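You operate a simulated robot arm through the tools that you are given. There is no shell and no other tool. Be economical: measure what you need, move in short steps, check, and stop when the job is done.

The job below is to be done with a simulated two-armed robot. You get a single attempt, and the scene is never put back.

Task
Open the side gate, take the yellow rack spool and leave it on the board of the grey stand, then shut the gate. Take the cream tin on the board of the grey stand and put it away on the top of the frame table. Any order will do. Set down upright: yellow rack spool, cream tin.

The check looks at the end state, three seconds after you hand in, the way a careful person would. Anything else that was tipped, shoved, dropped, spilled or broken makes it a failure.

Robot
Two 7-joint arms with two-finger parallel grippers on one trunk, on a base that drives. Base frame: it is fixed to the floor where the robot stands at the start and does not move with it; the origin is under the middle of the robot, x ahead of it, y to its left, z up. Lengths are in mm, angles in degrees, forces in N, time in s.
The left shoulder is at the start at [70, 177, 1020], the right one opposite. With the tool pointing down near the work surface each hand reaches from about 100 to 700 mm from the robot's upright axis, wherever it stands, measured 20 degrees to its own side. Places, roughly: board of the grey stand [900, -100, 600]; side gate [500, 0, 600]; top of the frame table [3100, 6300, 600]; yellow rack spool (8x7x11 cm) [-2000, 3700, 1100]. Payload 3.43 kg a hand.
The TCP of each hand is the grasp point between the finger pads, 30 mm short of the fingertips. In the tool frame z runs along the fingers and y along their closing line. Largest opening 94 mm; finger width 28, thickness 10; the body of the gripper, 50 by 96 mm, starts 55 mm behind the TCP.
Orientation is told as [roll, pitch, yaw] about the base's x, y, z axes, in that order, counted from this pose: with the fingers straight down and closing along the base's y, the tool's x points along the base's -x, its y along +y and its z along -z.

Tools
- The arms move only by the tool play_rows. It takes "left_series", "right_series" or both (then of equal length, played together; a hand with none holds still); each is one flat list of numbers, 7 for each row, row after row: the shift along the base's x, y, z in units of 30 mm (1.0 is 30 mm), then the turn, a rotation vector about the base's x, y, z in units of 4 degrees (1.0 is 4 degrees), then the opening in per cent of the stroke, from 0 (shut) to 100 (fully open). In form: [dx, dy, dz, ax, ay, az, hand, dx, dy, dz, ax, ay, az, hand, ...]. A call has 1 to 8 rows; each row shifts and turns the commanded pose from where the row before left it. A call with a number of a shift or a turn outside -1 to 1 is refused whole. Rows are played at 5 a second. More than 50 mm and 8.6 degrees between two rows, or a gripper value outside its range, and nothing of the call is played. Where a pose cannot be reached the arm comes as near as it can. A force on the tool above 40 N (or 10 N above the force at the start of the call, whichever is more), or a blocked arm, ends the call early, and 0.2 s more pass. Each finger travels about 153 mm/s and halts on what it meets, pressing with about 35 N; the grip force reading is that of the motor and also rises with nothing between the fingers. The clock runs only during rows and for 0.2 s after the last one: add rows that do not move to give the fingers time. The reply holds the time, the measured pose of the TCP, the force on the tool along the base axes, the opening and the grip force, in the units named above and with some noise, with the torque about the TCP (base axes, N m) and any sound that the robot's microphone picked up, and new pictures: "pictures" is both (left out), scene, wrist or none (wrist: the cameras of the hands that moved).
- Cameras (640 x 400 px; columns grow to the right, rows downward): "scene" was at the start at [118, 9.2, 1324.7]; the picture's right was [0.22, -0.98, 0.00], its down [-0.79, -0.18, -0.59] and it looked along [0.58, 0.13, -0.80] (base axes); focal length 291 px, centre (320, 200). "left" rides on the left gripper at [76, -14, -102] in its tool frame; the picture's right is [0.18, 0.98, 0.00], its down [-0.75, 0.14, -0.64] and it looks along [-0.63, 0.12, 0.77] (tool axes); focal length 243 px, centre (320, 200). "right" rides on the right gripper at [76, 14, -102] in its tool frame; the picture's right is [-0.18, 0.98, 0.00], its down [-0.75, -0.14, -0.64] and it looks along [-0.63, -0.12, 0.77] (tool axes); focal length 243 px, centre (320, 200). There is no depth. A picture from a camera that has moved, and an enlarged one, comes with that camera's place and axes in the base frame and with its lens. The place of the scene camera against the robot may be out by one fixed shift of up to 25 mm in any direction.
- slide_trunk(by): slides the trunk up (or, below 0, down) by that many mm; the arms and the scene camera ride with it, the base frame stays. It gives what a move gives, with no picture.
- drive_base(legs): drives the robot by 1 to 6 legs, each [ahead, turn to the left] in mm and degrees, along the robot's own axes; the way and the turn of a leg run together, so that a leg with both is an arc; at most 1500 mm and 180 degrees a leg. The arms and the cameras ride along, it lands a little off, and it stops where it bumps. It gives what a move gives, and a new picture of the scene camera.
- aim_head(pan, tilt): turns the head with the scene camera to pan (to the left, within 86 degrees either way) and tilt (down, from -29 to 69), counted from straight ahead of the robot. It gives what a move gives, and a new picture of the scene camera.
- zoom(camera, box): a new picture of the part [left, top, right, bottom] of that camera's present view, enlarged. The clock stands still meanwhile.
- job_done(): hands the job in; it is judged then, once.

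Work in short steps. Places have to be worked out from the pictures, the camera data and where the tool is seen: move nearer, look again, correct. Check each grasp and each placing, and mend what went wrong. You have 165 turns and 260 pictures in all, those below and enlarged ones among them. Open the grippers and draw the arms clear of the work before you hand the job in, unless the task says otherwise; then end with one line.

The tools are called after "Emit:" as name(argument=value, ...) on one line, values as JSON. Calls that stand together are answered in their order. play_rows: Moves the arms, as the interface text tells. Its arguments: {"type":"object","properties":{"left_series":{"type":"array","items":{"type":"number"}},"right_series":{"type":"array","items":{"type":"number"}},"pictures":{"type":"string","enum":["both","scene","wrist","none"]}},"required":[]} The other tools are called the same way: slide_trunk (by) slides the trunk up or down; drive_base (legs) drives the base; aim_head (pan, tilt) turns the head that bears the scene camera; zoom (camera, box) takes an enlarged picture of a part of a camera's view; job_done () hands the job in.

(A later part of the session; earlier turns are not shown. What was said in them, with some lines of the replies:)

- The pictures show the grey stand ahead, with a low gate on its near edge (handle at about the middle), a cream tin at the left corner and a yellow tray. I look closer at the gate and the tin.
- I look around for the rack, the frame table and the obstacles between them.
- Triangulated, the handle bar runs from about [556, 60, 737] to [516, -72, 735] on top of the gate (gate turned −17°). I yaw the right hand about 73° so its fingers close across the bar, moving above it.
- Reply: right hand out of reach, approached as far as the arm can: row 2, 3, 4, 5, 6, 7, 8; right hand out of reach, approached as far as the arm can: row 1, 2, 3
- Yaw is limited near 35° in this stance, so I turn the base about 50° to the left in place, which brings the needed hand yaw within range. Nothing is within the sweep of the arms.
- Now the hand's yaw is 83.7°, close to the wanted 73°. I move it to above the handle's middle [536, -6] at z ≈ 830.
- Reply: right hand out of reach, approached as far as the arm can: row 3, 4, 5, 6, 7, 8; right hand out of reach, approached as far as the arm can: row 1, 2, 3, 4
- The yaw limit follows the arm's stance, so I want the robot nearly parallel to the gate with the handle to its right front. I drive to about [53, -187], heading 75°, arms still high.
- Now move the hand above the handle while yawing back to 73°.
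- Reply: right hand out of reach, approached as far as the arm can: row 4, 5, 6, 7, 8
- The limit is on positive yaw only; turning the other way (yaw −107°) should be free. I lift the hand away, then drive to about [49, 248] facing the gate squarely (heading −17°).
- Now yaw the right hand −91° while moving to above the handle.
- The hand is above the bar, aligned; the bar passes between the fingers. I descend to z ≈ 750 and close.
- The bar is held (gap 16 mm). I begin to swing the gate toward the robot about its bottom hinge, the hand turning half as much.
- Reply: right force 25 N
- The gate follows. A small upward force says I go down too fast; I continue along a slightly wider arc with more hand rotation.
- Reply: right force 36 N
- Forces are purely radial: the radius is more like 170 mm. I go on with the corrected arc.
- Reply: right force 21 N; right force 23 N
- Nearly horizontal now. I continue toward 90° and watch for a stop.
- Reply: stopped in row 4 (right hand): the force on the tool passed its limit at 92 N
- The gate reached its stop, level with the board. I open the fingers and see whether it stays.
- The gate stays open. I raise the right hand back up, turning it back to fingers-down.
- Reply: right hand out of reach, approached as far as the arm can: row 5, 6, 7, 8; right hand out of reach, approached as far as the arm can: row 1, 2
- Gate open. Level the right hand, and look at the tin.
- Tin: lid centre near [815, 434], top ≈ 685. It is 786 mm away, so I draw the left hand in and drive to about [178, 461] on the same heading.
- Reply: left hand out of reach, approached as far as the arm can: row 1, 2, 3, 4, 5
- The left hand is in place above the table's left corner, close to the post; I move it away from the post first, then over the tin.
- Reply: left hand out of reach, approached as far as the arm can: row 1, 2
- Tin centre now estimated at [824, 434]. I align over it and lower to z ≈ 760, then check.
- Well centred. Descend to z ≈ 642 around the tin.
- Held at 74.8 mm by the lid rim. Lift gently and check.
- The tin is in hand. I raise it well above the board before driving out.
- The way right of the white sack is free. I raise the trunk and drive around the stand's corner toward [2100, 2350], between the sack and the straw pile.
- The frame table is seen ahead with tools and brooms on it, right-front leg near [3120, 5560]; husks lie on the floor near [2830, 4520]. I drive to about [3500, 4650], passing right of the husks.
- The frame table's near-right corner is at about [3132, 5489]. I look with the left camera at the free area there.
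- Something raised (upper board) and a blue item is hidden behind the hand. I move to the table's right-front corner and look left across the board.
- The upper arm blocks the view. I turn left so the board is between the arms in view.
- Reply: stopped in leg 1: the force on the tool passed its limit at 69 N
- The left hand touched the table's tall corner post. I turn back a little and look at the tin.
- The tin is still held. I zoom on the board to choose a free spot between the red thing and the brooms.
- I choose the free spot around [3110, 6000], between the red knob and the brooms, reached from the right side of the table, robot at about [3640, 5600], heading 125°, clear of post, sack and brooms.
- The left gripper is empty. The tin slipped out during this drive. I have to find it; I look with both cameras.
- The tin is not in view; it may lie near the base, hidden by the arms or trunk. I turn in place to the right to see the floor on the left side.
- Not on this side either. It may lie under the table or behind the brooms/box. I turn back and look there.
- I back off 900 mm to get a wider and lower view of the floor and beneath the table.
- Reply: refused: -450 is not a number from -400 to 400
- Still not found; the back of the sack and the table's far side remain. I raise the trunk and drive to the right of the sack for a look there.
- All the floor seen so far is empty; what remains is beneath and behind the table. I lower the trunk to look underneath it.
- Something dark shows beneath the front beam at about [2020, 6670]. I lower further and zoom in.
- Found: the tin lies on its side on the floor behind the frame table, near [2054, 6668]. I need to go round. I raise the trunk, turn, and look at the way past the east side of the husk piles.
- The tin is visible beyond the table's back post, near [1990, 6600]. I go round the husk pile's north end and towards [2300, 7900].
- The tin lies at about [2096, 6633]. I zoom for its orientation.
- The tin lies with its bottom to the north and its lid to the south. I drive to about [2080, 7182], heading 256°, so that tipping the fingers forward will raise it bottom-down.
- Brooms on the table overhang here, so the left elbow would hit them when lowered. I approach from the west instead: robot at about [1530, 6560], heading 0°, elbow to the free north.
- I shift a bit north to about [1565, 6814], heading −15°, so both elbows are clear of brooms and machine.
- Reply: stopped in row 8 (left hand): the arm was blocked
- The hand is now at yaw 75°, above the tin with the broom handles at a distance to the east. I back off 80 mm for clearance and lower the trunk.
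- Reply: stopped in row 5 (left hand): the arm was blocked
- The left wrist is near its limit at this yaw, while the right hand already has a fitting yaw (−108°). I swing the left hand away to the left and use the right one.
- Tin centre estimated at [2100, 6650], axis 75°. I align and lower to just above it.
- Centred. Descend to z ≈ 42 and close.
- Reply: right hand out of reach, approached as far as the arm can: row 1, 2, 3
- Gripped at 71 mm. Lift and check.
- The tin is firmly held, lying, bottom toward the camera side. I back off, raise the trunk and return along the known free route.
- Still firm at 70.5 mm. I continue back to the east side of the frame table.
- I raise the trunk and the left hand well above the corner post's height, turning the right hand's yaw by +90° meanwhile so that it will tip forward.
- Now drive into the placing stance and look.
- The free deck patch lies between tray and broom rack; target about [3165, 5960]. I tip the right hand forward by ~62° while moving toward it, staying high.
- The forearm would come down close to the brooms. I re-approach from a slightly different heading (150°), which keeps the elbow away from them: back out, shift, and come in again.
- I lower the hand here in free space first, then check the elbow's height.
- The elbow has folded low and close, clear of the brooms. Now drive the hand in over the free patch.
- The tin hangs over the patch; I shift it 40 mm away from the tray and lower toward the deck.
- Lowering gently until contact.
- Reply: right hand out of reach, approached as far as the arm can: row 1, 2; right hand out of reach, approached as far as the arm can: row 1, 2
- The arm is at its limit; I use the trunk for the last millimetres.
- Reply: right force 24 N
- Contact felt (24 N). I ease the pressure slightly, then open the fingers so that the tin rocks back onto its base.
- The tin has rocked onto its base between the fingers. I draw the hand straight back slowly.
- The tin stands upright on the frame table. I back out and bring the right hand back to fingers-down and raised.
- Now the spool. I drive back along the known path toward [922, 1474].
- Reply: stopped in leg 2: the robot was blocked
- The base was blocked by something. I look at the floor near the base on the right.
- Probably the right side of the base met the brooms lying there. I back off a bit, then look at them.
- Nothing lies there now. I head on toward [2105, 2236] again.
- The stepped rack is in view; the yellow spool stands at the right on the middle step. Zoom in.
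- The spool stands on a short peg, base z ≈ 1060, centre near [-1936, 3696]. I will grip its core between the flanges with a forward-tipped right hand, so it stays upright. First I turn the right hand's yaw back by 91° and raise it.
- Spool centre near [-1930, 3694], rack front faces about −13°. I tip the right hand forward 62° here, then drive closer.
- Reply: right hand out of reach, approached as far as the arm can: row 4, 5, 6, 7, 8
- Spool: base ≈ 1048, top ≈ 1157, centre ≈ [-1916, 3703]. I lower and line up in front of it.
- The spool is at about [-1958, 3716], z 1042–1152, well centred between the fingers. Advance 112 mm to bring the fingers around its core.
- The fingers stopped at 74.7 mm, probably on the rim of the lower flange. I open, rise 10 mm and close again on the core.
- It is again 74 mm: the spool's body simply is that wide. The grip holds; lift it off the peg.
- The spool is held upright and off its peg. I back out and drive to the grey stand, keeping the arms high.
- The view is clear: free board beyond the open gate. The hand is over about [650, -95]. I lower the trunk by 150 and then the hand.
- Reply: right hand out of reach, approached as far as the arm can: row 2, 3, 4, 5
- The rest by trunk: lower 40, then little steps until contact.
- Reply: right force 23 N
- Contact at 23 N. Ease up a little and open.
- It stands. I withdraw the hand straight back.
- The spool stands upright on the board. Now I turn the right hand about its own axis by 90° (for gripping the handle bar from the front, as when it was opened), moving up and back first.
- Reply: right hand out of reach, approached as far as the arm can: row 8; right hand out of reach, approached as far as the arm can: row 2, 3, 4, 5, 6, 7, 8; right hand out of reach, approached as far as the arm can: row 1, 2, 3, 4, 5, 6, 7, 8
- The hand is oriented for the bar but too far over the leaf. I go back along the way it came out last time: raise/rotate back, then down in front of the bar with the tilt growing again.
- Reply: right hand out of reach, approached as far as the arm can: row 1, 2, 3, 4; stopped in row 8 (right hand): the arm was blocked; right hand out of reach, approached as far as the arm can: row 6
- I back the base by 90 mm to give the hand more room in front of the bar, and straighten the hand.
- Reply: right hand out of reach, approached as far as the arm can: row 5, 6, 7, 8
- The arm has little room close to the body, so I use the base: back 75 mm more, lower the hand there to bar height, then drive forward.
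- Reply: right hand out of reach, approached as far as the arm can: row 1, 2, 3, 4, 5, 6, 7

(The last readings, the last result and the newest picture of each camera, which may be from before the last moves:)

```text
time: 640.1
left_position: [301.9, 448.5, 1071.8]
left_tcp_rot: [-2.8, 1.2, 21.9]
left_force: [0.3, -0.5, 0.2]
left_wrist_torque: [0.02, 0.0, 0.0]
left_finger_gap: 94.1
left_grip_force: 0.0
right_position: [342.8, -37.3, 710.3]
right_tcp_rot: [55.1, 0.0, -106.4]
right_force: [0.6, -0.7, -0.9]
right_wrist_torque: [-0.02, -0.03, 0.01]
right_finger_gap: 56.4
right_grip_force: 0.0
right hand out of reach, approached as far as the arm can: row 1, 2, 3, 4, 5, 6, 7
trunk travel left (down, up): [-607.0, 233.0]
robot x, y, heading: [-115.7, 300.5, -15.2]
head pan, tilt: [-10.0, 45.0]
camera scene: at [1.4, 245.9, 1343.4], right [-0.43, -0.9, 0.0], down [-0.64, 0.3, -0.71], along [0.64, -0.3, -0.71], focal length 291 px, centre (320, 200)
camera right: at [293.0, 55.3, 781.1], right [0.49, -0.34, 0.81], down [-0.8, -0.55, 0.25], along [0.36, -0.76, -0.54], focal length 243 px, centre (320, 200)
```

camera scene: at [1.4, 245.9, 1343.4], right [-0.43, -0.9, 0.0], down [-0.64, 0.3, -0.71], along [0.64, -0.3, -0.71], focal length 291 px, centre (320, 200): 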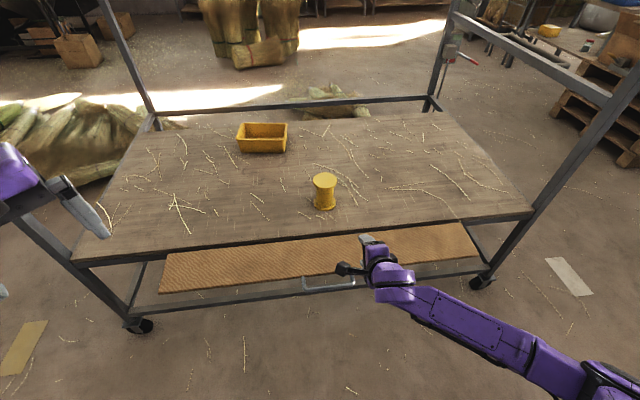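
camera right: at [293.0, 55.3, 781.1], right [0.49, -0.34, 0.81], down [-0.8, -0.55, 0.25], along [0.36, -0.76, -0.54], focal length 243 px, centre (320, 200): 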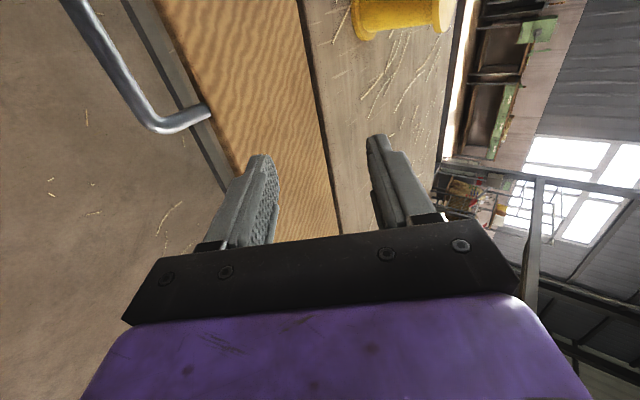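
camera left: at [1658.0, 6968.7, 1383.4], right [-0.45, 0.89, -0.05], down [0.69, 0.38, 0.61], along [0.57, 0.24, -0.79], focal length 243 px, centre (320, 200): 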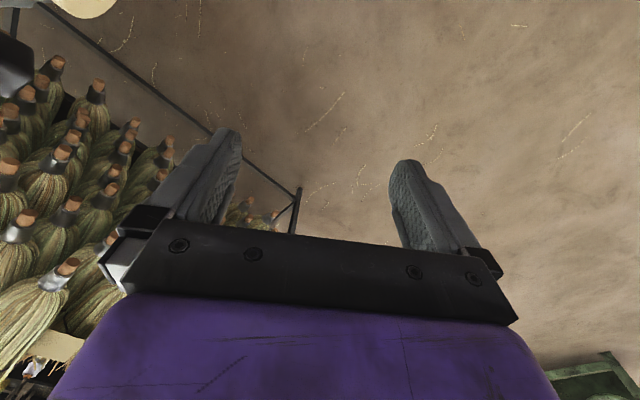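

The reach is poor with the hand tipped. Instead I will take the bar from above with vertical fingers, one through the handle's loop, and swing the gate up that way. I drive 60 mm forward and turn the hand back to vertical.

Emit:
play_rows(right_series=[0, 0, 0.5, 0.28, 0.93, 0, 60, 0, 0, 0.5, 0.28, 0.93, 0, 60, 0, 0, 0.5, 0.28, 0.93, 0, 60, 0, 0, 0.5, 0.28, 0.93, 0, 60, 0, 0, 0.3, 0.28, 0.93, 0, 60, 0, 0, 0.3, 0.28, 0.93, 0, 60, 0, 0, 0.3, 0.28, 0.93, 0, 60, 0, 0, 0.3, 0.28, 0.93, 0, 60], pictures="none")

Emit:
play_rows(right_series=[0, 0, 0, 0.28, 0.93, 0, 60, 0, 0, 0, 0.28, 0.93, 0, 60, 0, 0, 0, 0.28, 0.93, 0, 60, 0, 0, 0, 0.28, 0.93, 0, 60, 0, 0, 0, 0.28, 0.93, 0, 60, 0, 0, 0, 0.21, 0.7, 0, 60], pictures="none")

Emit:
drive_base(legs=[[60, 0]])

```text
time: 641.9
left_position: [303.3, 449.0, 1071.8]
left_tcp_rot: [-2.9, 1.2, 21.9]
left_force: [0.6, 0.8, -0.5]
left_wrist_torque: [0.02, 0.01, -0.01]
left_finger_gap: 93.8
left_grip_force: 0.1
right_position: [342.0, -38.3, 797.2]
right_tcp_rot: [27.9, 0.3, -106.6]
right_force: [-0.1, 0.2, 1.1]
right_wrist_torque: [-0.04, -0.01, 0.01]
right_finger_gap: 56.5
right_grip_force: 0.0
right hand out of reach, approached as far as the arm can: row 8
trunk travel left (down, up): [-607.0, 233.0]
robot x, y, heading: [-115.7, 298.6, -15.1]
head pan, tilt: [-10.0, 45.0]
```

```text
time: 643.3
left_position: [303.8, 449.0, 1071.2]
left_tcp_rot: [-2.9, 1.2, 22.0]
left_force: [0.0, 0.3, -0.5]
left_wrist_torque: [-0.01, -0.01, 0.01]
left_finger_gap: 94.0
left_grip_force: 0.0
right_position: [345.1, -41.9, 796.6]
right_tcp_rot: [24.2, 0.4, -106.3]
right_force: [0.1, 0.5, 0.1]
right_wrist_torque: [0.0, 0.01, 0.01]
right_finger_gap: 56.3
right_grip_force: 0.1
right hand out of reach, approached as far as the arm can: row 1, 2, 3, 4, 5, 6
trunk travel left (down, up): [-607.0, 233.0]
robot x, y, heading: [-118.8, 298.7, -15.2]
head pan, tilt: [-10.0, 45.0]
```

```text
time: 644.2
left_position: [362.6, 432.6, 1072.5]
left_tcp_rot: [-2.8, 1.1, 21.9]
left_force: [0.6, -0.2, 0.6]
left_wrist_torque: [-0.03, 0.01, -0.01]
left_finger_gap: 94.1
left_grip_force: 0.1
right_position: [403.2, -59.1, 796.6]
right_tcp_rot: [24.1, 0.6, -106.2]
right_force: [-0.4, -0.6, 0.7]
right_wrist_torque: [-0.01, 0.01, -0.02]
right_finger_gap: 56.5
right_grip_force: 0.1
trunk travel left (down, up): [-607.0, 233.0]
robot x, y, heading: [-59.5, 285.6, -15.1]
head pan, tilt: [-10.0, 45.0]
camera scene: at [61.2, 229.4, 1343.2], right [-0.43, -0.9, 0.0], down [-0.64, 0.3, -0.71], along [0.64, -0.3, -0.71], focal length 291 px, centre (320, 200)
```

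scene: 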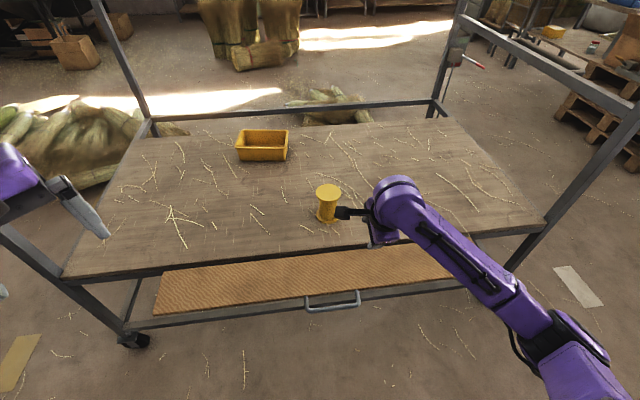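

Emit:
play_rows(right_series=[0, 0.2, 0.9, 0, 0, 0, 60, 0, 0.2, 0.9, 0, 0, 0, 60, 0, 0.2, 0.9, 0.28, 0.93, 0, 60, 0, 0.2, 0.9, 0.28, 0.93, 0, 60, 0, 0.2, 0.9, 0.28, 0.93, 0, 60, 0, 0.2, 0.3, 0.28, 0.93, 0, 60, 0, 0.2, 0, 0.28, 0.93, 0, 60, 0, 0.2, 0, 0.28, 0.93, 0, 60], pictures="none")

Emit:
play_rows(right_series=[-0.2, 0.4, 0, 0, 0, 0, 60, -0.2, 0.4, 0, 0, 0, 0, 60, -0.2, 0.4, 0, 0, 0, 0, 60, -0.2, 0.3, 0, 0, 0, 0, 60, -0.2, 0.3, -0.5, 0, 0, 0, 60, 0, 0, -0.8, 0, 0, 0, 60, 0, 0, -0.8, 0, 0, 0, 60], pictures="scene")

```text
time: 646.0
left_position: [363.2, 432.4, 1071.8]
left_tcp_rot: [-2.9, 1.2, 21.9]
left_force: [-0.4, -0.2, 0.5]
left_wrist_torque: [0.01, 0.0, -0.02]
left_finger_gap: 94.1
left_grip_force: 0.2
right_position: [403.2, -58.4, 795.9]
right_tcp_rot: [24.2, 0.5, -106.3]
right_force: [0.6, 0.2, 0.1]
right_wrist_torque: [0.02, 0.02, 0.01]
right_finger_gap: 56.4
right_grip_force: 0.1
right hand out of reach, approached as far as the arm can: row 1, 2, 3, 4, 5, 6, 7, 8
trunk travel left (down, up): [-607.0, 233.0]
robot x, y, heading: [-56.4, 283.4, -15.4]
head pan, tilt: [-10.0, 45.0]
```

```text
time: 647.6
left_position: [361.6, 433.2, 1070.1]
left_tcp_rot: [-2.9, 1.1, 21.9]
left_force: [0.4, 0.2, 0.4]
left_wrist_torque: [-0.01, 0.0, 0.0]
left_finger_gap: 93.8
left_grip_force: 0.0
right_position: [392.3, -46.0, 731.6]
right_tcp_rot: [24.3, 0.4, -106.3]
right_force: [-1.3, 0.5, 0.0]
right_wrist_torque: [-0.01, 0.0, -0.02]
right_finger_gap: 56.4
right_grip_force: 0.0
right hand out of reach, approached as far as the arm can: row 1, 2, 3, 4
trunk travel left (down, up): [-607.0, 233.0]
robot x, y, heading: [-60.1, 287.2, -15.5]
head pan, tilt: [-10.0, 45.0]
camera scene: at [59.9, 229.7, 1343.3], right [-0.43, -0.9, 0.0], down [-0.64, 0.3, -0.71], along [0.64, -0.3, -0.71], focal length 291 px, centre (320, 200)
```

scene: 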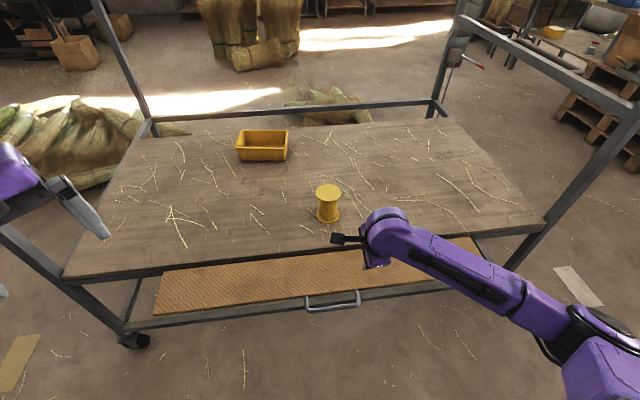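

Emit:
play_rows(right_series=[0, 0, -0.6, 0, 0, 0, 60, -0.24, 0.3, -0.5, 0, 0, 0, 60, -0.24, 0.33, -0.4, 0, 0, 0, 60, -0.24, 0.33, -0.3, 0, 0, 0, 60, -0.24, 0.33, -0.3, 0, 0, 0, 60, -0.24, 0.33, -0.3, 0, 0, 0, 60, -0.24, 0.33, -0.2, 0, 0, 0, 60, -0.24, 0.33, -0.2, 0, 0, 0, 60], pictures="wrist")

```text
time: 649.4
left_position: [360.1, 431.4, 1071.4]
left_tcp_rot: [-2.9, 1.2, 21.9]
left_force: [0.0, 0.3, 0.4]
left_wrist_torque: [0.03, -0.04, -0.01]
left_finger_gap: 93.8
left_grip_force: 0.1
right_position: [343.0, 20.5, 647.4]
right_tcp_rot: [24.1, 0.5, -106.2]
right_force: [0.1, 0.6, -0.2]
right_wrist_torque: [-0.02, -0.03, 0.03]
right_finger_gap: 56.3
right_grip_force: 0.1
trunk travel left (down, up): [-607.0, 233.0]
robot x, y, heading: [-61.4, 287.8, -15.4]
head pan, tilt: [-10.0, 45.0]
camera right: at [335.9, 101.3, 748.0], right [0.81, -0.43, 0.4], down [-0.59, -0.62, 0.52], along [0.02, -0.66, -0.75], focal length 243 px, centre (320, 200)
```

right: 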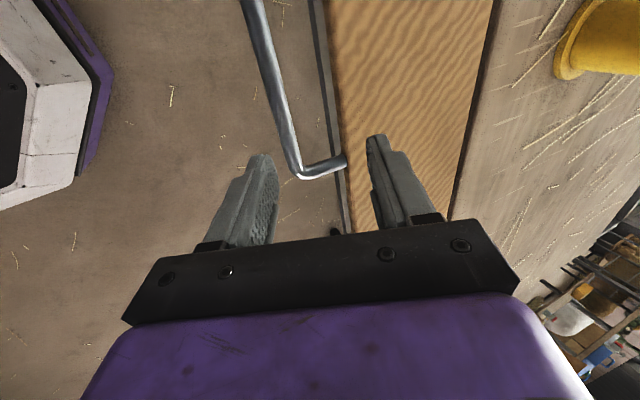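

The bar lies at z ≈ 572, right end near [340, −15], about 40 mm from the leaf edge. I narrow the fingers to ~40 mm and lower them around the bar, one finger through the loop.

Emit:
play_rows(right_series=[0.05, 0.15, 0, 0, 0, 0, 42, 0.03, 0.07, -0.3, 0, 0, 0, 42, 0, 0, -0.5, 0, 0, 0, 42, 0, 0, -0.5, 0, 0, 0, 42, 0, 0, -0.3, 0, 0, 0, 42, 0, 0, 0, 0, 0, 0, 42], pictures="wrist")

```text
time: 650.8
left_position: [361.1, 431.2, 1071.6]
left_tcp_rot: [-2.9, 1.2, 21.9]
left_force: [-0.3, -0.5, -0.6]
left_wrist_torque: [-0.01, 0.01, -0.01]
left_finger_gap: 94.0
left_grip_force: 0.0
right_position: [346.4, 28.1, 599.9]
right_tcp_rot: [24.2, 0.5, -106.3]
right_force: [0.5, -1.1, 0.0]
right_wrist_torque: [-0.02, 0.01, 0.01]
right_finger_gap: 39.6
right_grip_force: 0.1
trunk travel left (down, up): [-607.0, 233.0]
robot x, y, heading: [-60.7, 286.9, -15.3]
head pan, tilt: [-10.0, 45.0]
camera right: at [339.3, 107.6, 700.1], right [0.81, -0.43, 0.4], down [-0.59, -0.62, 0.52], along [0.02, -0.66, -0.75], focal length 243 px, centre (320, 200)
```

right: 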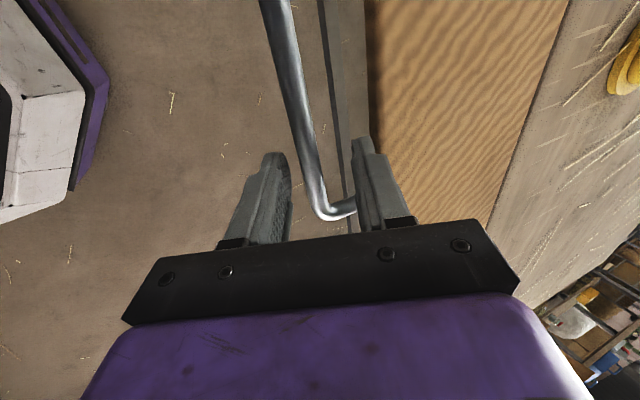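

Emit:
play_rows(right_series=[0, 0, -0.35, 0, 0, 0, 42, 0, 0, 0, 0, 0, 0, 42, 0, 0, 0, 0, 0, 0, 0, 0, 0, 0, 0, 0, 0, 0, 0, 0, 0, 0, 0, 0, 0], pictures="wrist")

```text
time: 652.0
left_position: [360.6, 433.2, 1071.5]
left_tcp_rot: [-3.0, 1.1, 21.9]
left_force: [0.0, 0.6, -0.8]
left_wrist_torque: [0.01, 0.02, -0.02]
left_finger_gap: 93.9
left_grip_force: 0.1
right_position: [345.6, 29.0, 589.2]
right_tcp_rot: [24.1, 0.5, -106.4]
right_force: [-11.7, 5.0, -4.1]
right_wrist_torque: [0.19, 0.2, -1.4]
right_finger_gap: 11.7
right_grip_force: 44.9
trunk travel left (down, up): [-607.0, 233.0]
robot x, y, heading: [-60.5, 284.2, -15.3]
head pan, tilt: [-10.0, 45.0]
camera right: at [338.9, 107.0, 689.3], right [0.81, -0.43, 0.4], down [-0.59, -0.62, 0.52], along [0.02, -0.66, -0.75], focal length 243 px, centre (320, 200)
```

right: 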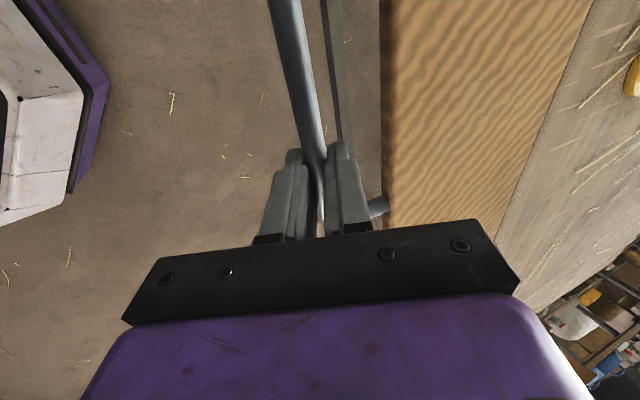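

The grip is only on the upper part of the bar (11.7 mm). I open, go 16 mm deeper and close again.

Emit:
play_rows(right_series=[0, 0, 0, 0, 0, 0, 42, 0, 0, 0, 0, 0, 0, 42, 0.2, -0.06, -0.5, 0, 0, 0, 42, 0, 0, 0, 0, 0, 0, 42, 0, 0, 0, 0, 0, 0, 0, 0, 0, 0, 0, 0, 0, 0, 0, 0, 0, 0, 0, 0, 0], pictures="none")

```text
time: 653.6
left_position: [361.3, 432.3, 1071.8]
left_tcp_rot: [-2.9, 1.2, 21.9]
left_force: [0.9, -0.2, -0.2]
left_wrist_torque: [-0.02, -0.01, -0.01]
left_finger_gap: 93.8
left_grip_force: 0.0
right_position: [351.4, 26.2, 574.3]
right_tcp_rot: [24.1, 0.5, -106.2]
right_force: [-6.3, 2.6, -3.7]
right_wrist_torque: [0.31, -0.12, -0.98]
right_finger_gap: 16.5
right_grip_force: 45.1
trunk travel left (down, up): [-607.0, 233.0]
robot x, y, heading: [-58.7, 285.5, -15.4]
head pan, tilt: [-10.0, 45.0]
```

Now a full grip (16.5 mm) and the bar at about r = 180 mm from the hinge at z ≈ 557. I swing the gate up along that arc, first 20°.

Emit:
play_rows(right_series=[0.022, -0.007, 0.523, 0, 0, 0, 0, 0.065, -0.02, 0.519, 0, 0, 0, 0, 0.108, -0.033, 0.511, 0, 0, 0, 0, 0.151, -0.046, 0.499, 0, 0, 0, 0], pictures="none")

```text
time: 654.6
left_position: [360.4, 432.3, 1071.4]
left_tcp_rot: [-3.0, 1.1, 21.9]
left_force: [0.1, 0.3, -0.3]
left_wrist_torque: [-0.03, -0.03, 0.0]
left_finger_gap: 94.0
left_grip_force: 0.1
right_position: [362.9, 24.0, 637.2]
right_tcp_rot: [24.3, 0.4, -106.4]
right_force: [-7.3, 4.8, 0.6]
right_wrist_torque: [0.36, -0.18, -0.98]
right_finger_gap: 16.7
right_grip_force: 45.1
trunk travel left (down, up): [-607.0, 233.0]
robot x, y, heading: [-57.7, 282.5, -15.0]
head pan, tilt: [-10.0, 45.0]
```

Forces stay small; it follows. Continue the arc.

Emit:
play_rows(right_series=[0.191, -0.058, 0.484, 0, 0, 0, 0, 0.231, -0.07, 0.464, 0, 0, 0, 0, 0.269, -0.082, 0.441, 0, 0, 0, 0, 0.305, -0.092, 0.415, 0, 0, 0, 0], pictures="wrist")

```text
time: 655.6
left_position: [361.5, 433.1, 1071.0]
left_tcp_rot: [-2.9, 1.3, 21.9]
left_force: [0.6, -0.6, 0.4]
left_wrist_torque: [0.02, -0.03, -0.01]
left_finger_gap: 94.0
left_grip_force: 0.0
right_position: [391.1, 13.2, 689.8]
right_tcp_rot: [24.1, 0.3, -106.3]
right_force: [0.3, 2.6, -3.9]
right_wrist_torque: [-0.1, 0.1, -1.15]
right_finger_gap: 16.3
right_grip_force: 45.3
trunk travel left (down, up): [-607.0, 233.0]
robot x, y, heading: [-59.3, 283.3, -15.2]
head pan, tilt: [-10.0, 45.0]
camera right: at [385.4, 93.9, 789.2], right [0.81, -0.43, 0.4], down [-0.59, -0.62, 0.52], along [0.02, -0.66, -0.75], focal length 243 px, centre (320, 200)
```

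right: 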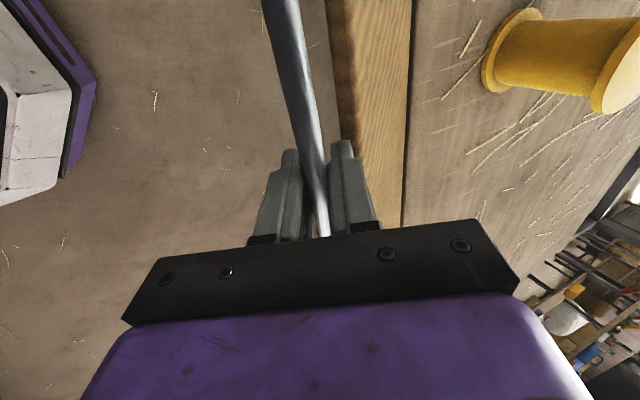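

Emit:
play_rows(right_series=[0.338, -0.103, 0.386, 0, 0, 0, 0, 0.369, -0.112, 0.353, 0, 0, 0, 0, 0.397, -0.12, 0.319, 0, 0, 0, 0, 0.422, -0.128, 0.281, 0, 0, 0, 0], pictures="none")

Emit:
play_rows(right_series=[0.444, -0.135, 0.242, 0, 0, 0, 0, 0.463, -0.14, 0.2, 0, 0, 0, 0, 0.478, -0.145, 0.157, 0, 0, 0, 0], pictures="both")

```text
time: 656.6
left_position: [361.8, 431.8, 1071.2]
left_tcp_rot: [-3.0, 1.2, 21.8]
left_force: [-0.2, 0.2, 0.5]
left_wrist_torque: [-0.02, 0.0, 0.0]
left_finger_gap: 94.2
left_grip_force: 0.0
right_position: [438.8, -0.2, 730.4]
right_tcp_rot: [24.1, 0.4, -106.3]
right_force: [1.0, -3.2, -7.4]
right_wrist_torque: [0.14, -0.07, -0.98]
right_finger_gap: 16.2
right_grip_force: 44.9
trunk travel left (down, up): [-607.0, 233.0]
robot x, y, heading: [-54.2, 281.0, -15.2]
head pan, tilt: [-10.0, 45.0]
```

```text
time: 657.4
left_position: [362.2, 432.1, 1072.2]
left_tcp_rot: [-2.9, 1.2, 21.9]
left_force: [-0.3, 0.2, 0.5]
left_wrist_torque: [0.02, -0.03, 0.03]
left_finger_gap: 94.3
left_grip_force: 0.0
right_position: [479.9, -13.5, 745.4]
right_tcp_rot: [24.2, 0.5, -106.1]
right_force: [0.3, 0.8, -3.4]
right_wrist_torque: [0.15, -0.17, -1.01]
right_finger_gap: 16.2
right_grip_force: 45.1
trunk travel left (down, up): [-607.0, 233.0]
robot x, y, heading: [-57.6, 287.1, -15.3]
head pan, tilt: [-10.0, 45.0]
camera scene: at [60.3, 229.9, 1343.3], right [-0.43, -0.9, 0.0], down [-0.64, 0.3, -0.71], along [0.64, -0.3, -0.71], focal length 291 px, centre (320, 200)
camera right: at [473.1, 65.8, 847.0], right [0.81, -0.43, 0.4], down [-0.59, -0.62, 0.52], along [0.02, -0.66, -0.75], focal length 243 px, centre (320, 200)
```

scene: 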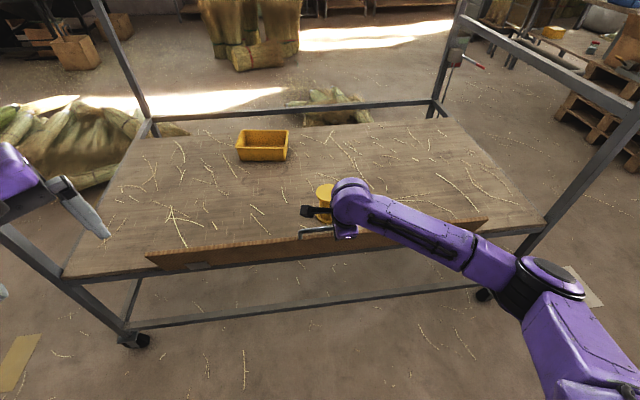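
right: 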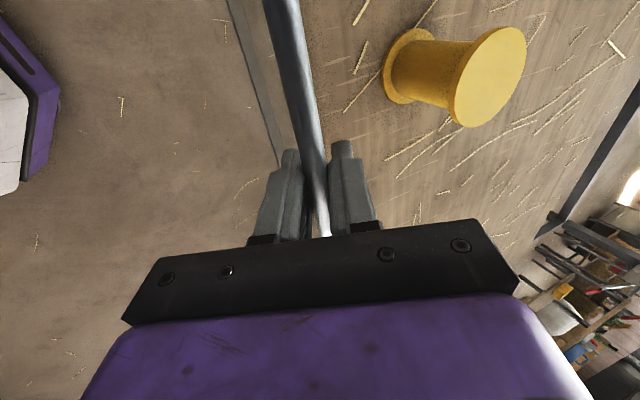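

Almost upright. The last 15°.

Emit:
play_rows(right_series=[0.489, -0.148, 0.113, 0, 0, 0, 0, 0.497, -0.151, 0.068, 0, 0, 0, 0, 0.501, -0.152, 0.023, 0, 0, 0, 0, 0, 0, 0, 0, 0, 0, 0], pictures="none")

Emit:
play_rows(right_series=[0.25, -0.076, 0, 0, 0, 0, 0, 0.15, -0.045, 0, 0, 0, 0, 0, 0, 0, 0, 0, 0, 0, 0], pictures="scene")

```text
time: 658.4
left_position: [360.3, 430.4, 1070.9]
left_tcp_rot: [-2.8, 1.0, 22.0]
left_force: [0.0, -1.2, 0.6]
left_wrist_torque: [0.02, -0.01, -0.01]
left_finger_gap: 94.0
left_grip_force: 0.0
right_position: [523.3, -28.3, 751.4]
right_tcp_rot: [23.8, 0.4, -106.3]
right_force: [-14.8, -9.1, -13.9]
right_wrist_torque: [-0.33, 0.12, -1.26]
right_finger_gap: 16.3
right_grip_force: 44.7
trunk travel left (down, up): [-607.0, 233.0]
robot x, y, heading: [-60.3, 285.2, -15.1]
head pan, tilt: [-10.0, 45.0]
```

```text
time: 658.8
left_position: [358.5, 432.3, 1073.5]
left_tcp_rot: [-3.1, 1.0, 21.8]
left_force: [-0.4, 0.5, 0.4]
left_wrist_torque: [-0.04, 0.01, 0.0]
left_finger_gap: 94.1
left_grip_force: 0.1
right_position: [524.6, -27.8, 753.1]
right_tcp_rot: [23.5, 0.2, -106.3]
right_force: [-19.9, -5.4, 5.0]
right_wrist_torque: [1.45, -0.48, -0.44]
right_finger_gap: 16.2
right_grip_force: 45.0
trunk travel left (down, up): [-607.0, 233.0]
robot x, y, heading: [-58.9, 284.5, -15.5]
head pan, tilt: [-10.0, 45.0]
stopped in row 1 (right hand): the force on the tool passed its limit at 47 N (the readings are from after the stop); the commanded pose is now the measured one
camera scene: at [55.9, 229.3, 1344.1], right [-0.43, -0.9, 0.0], down [-0.64, 0.31, -0.71], along [0.64, -0.31, -0.71], focal length 291 px, centre (320, 200)
```

scene: 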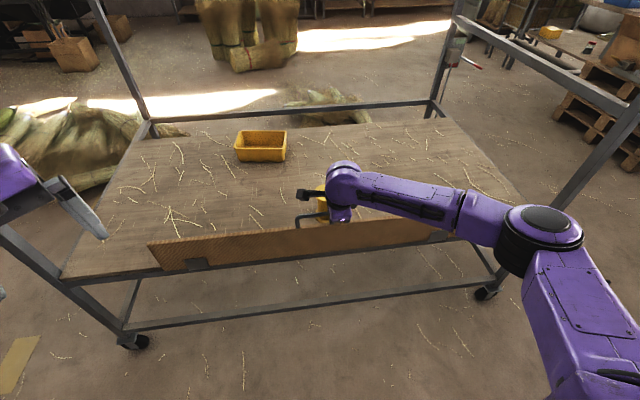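

The gate has met its stop. I open the fingers and lift off, then check that it stays shut.

Emit:
play_rows(right_series=[0, 0, 0, 0, 0, 0, 45, 0, 0, 0, 0, 0, 0, 45, -0.1, 0.03, 0.25, 0, 0, 0, 45, -0.2, 0.06, 0.5, 0, 0, 0, 45, -0.25, 0.08, 0.6, 0, 0, 0, 45, -0.25, 0.08, 0.6, 0, 0, 0, 45, -0.25, 0.08, 0.6, 0, 0, 0, 45], pictures="both")

```text
time: 660.4
left_position: [359.9, 433.5, 1071.8]
left_tcp_rot: [-3.1, 1.2, 21.8]
left_force: [-0.6, 0.1, -0.1]
left_wrist_torque: [-0.02, -0.01, -0.04]
left_finger_gap: 94.0
left_grip_force: 0.1
right_position: [495.9, -16.0, 826.0]
right_tcp_rot: [23.6, 0.0, -106.2]
right_force: [0.0, 0.0, 0.1]
right_wrist_torque: [-0.04, 0.0, -0.02]
right_finger_gap: 42.4
right_grip_force: 0.0
trunk travel left (down, up): [-607.0, 233.0]
robot x, y, heading: [-63.1, 282.6, -15.4]
head pan, tilt: [-10.0, 45.0]
camera scene: at [58.5, 230.3, 1343.4], right [-0.43, -0.9, 0.0], down [-0.64, 0.3, -0.71], along [0.64, -0.3, -0.71], focal length 291 px, centre (320, 200)
camera right: at [489.7, 63.7, 926.0], right [0.81, -0.43, 0.39], down [-0.58, -0.62, 0.53], along [0.02, -0.66, -0.75], focal length 243 px, centre (320, 200)
```

scene: 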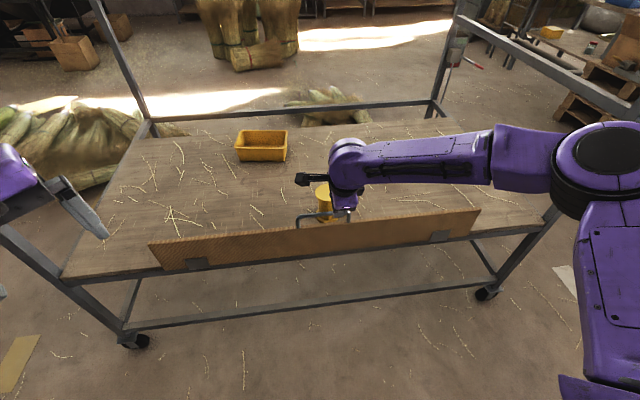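
right: 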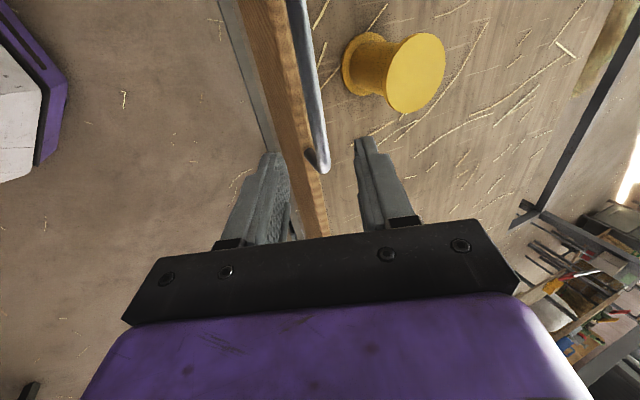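

The gate stands shut and the spool is upright behind it. I raise the hand clear and back away, then check once more.

Emit:
play_rows(right_series=[-0.2, 0.06, 0.7, 0, 0, 0, 60, -0.2, 0.06, 0.7, 0, 0, 0, 60, -0.2, 0.06, 0.7, 0, 0, 0, 60, -0.2, 0.06, 0.7, 0, 0, 0, 60], pictures="none")

Emit:
drive_base(legs=[[-350, 0]])

Emit:
zoom(camera="scene", box=[60, 80, 500, 300])

```text
time: 661.4
left_position: [360.2, 433.0, 1072.0]
left_tcp_rot: [-3.0, 1.2, 21.9]
left_force: [0.1, -0.1, -0.3]
left_wrist_torque: [-0.02, -0.01, -0.02]
left_finger_gap: 94.1
left_grip_force: 0.1
right_position: [470.1, -7.0, 910.6]
right_tcp_rot: [23.6, 0.3, -106.2]
right_force: [-0.1, -0.2, 0.3]
right_wrist_torque: [0.0, 0.0, 0.01]
right_finger_gap: 56.4
right_grip_force: 0.1
trunk travel left (down, up): [-607.0, 233.0]
robot x, y, heading: [-62.2, 283.5, -15.4]
head pan, tilt: [-10.0, 45.0]
```

```text
time: 663.6
left_position: [31.1, 521.8, 1072.0]
left_tcp_rot: [-2.9, 1.2, 21.6]
left_force: [-0.2, 0.4, -1.4]
left_wrist_torque: [0.03, 0.02, 0.01]
left_finger_gap: 93.5
left_grip_force: 0.0
right_position: [138.8, 82.2, 910.0]
right_tcp_rot: [23.6, 0.2, -106.4]
right_force: [-0.3, -0.1, 0.7]
right_wrist_torque: [-0.04, 0.0, -0.01]
right_finger_gap: 56.6
right_grip_force: 0.1
trunk travel left (down, up): [-607.0, 233.0]
robot x, y, heading: [-388.3, 373.6, -15.8]
head pan, tilt: [-10.0, 45.0]
camera scene: at [-271.4, 321.1, 1343.4], right [-0.43, -0.9, 0.0], down [-0.64, 0.31, -0.71], along [0.64, -0.31, -0.71], focal length 291 px, centre (320, 200)
```

scene: 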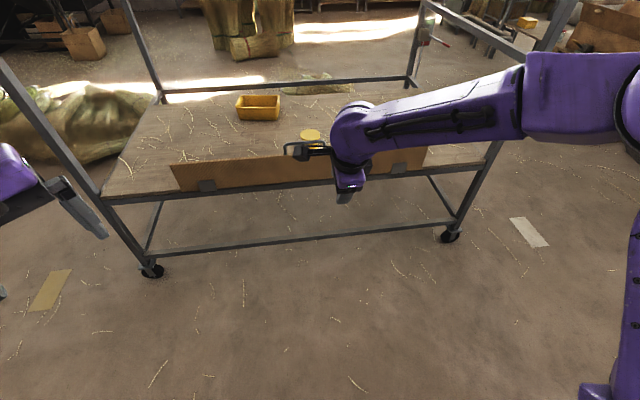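

```text
1.45 times, centred on (280, 190) of scene
camera zoom: at [-271.4, 321.1, 1343.4], right [-0.43, -0.9, 0.0], down [-0.64, 0.31, -0.71], along [0.64, -0.31, -0.71], focal length 423 px, centre (378, 214)
```

zoom: 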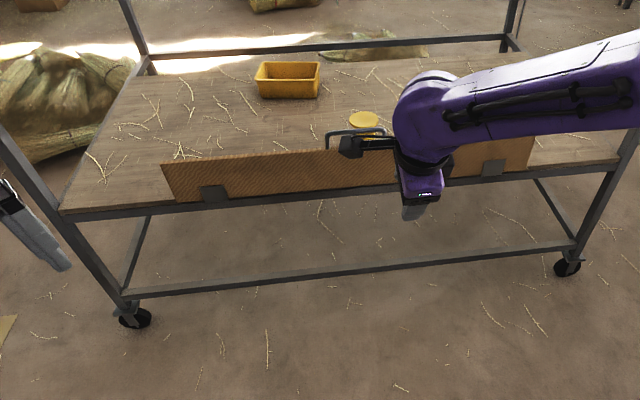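

The gate is shut, the spool stands upright on the board behind it, the tin stands upright on the frame table, and both grippers are open and clear. I hand the job in.

Emit:
job_done()

```text
The job is handed in.
```

The spool is upright on the grey stand with the gate shut, and the tin is upright on the frame table; on the way I dropped the tin once from about 1 m and bumped the frame table's corner post with the left hand.
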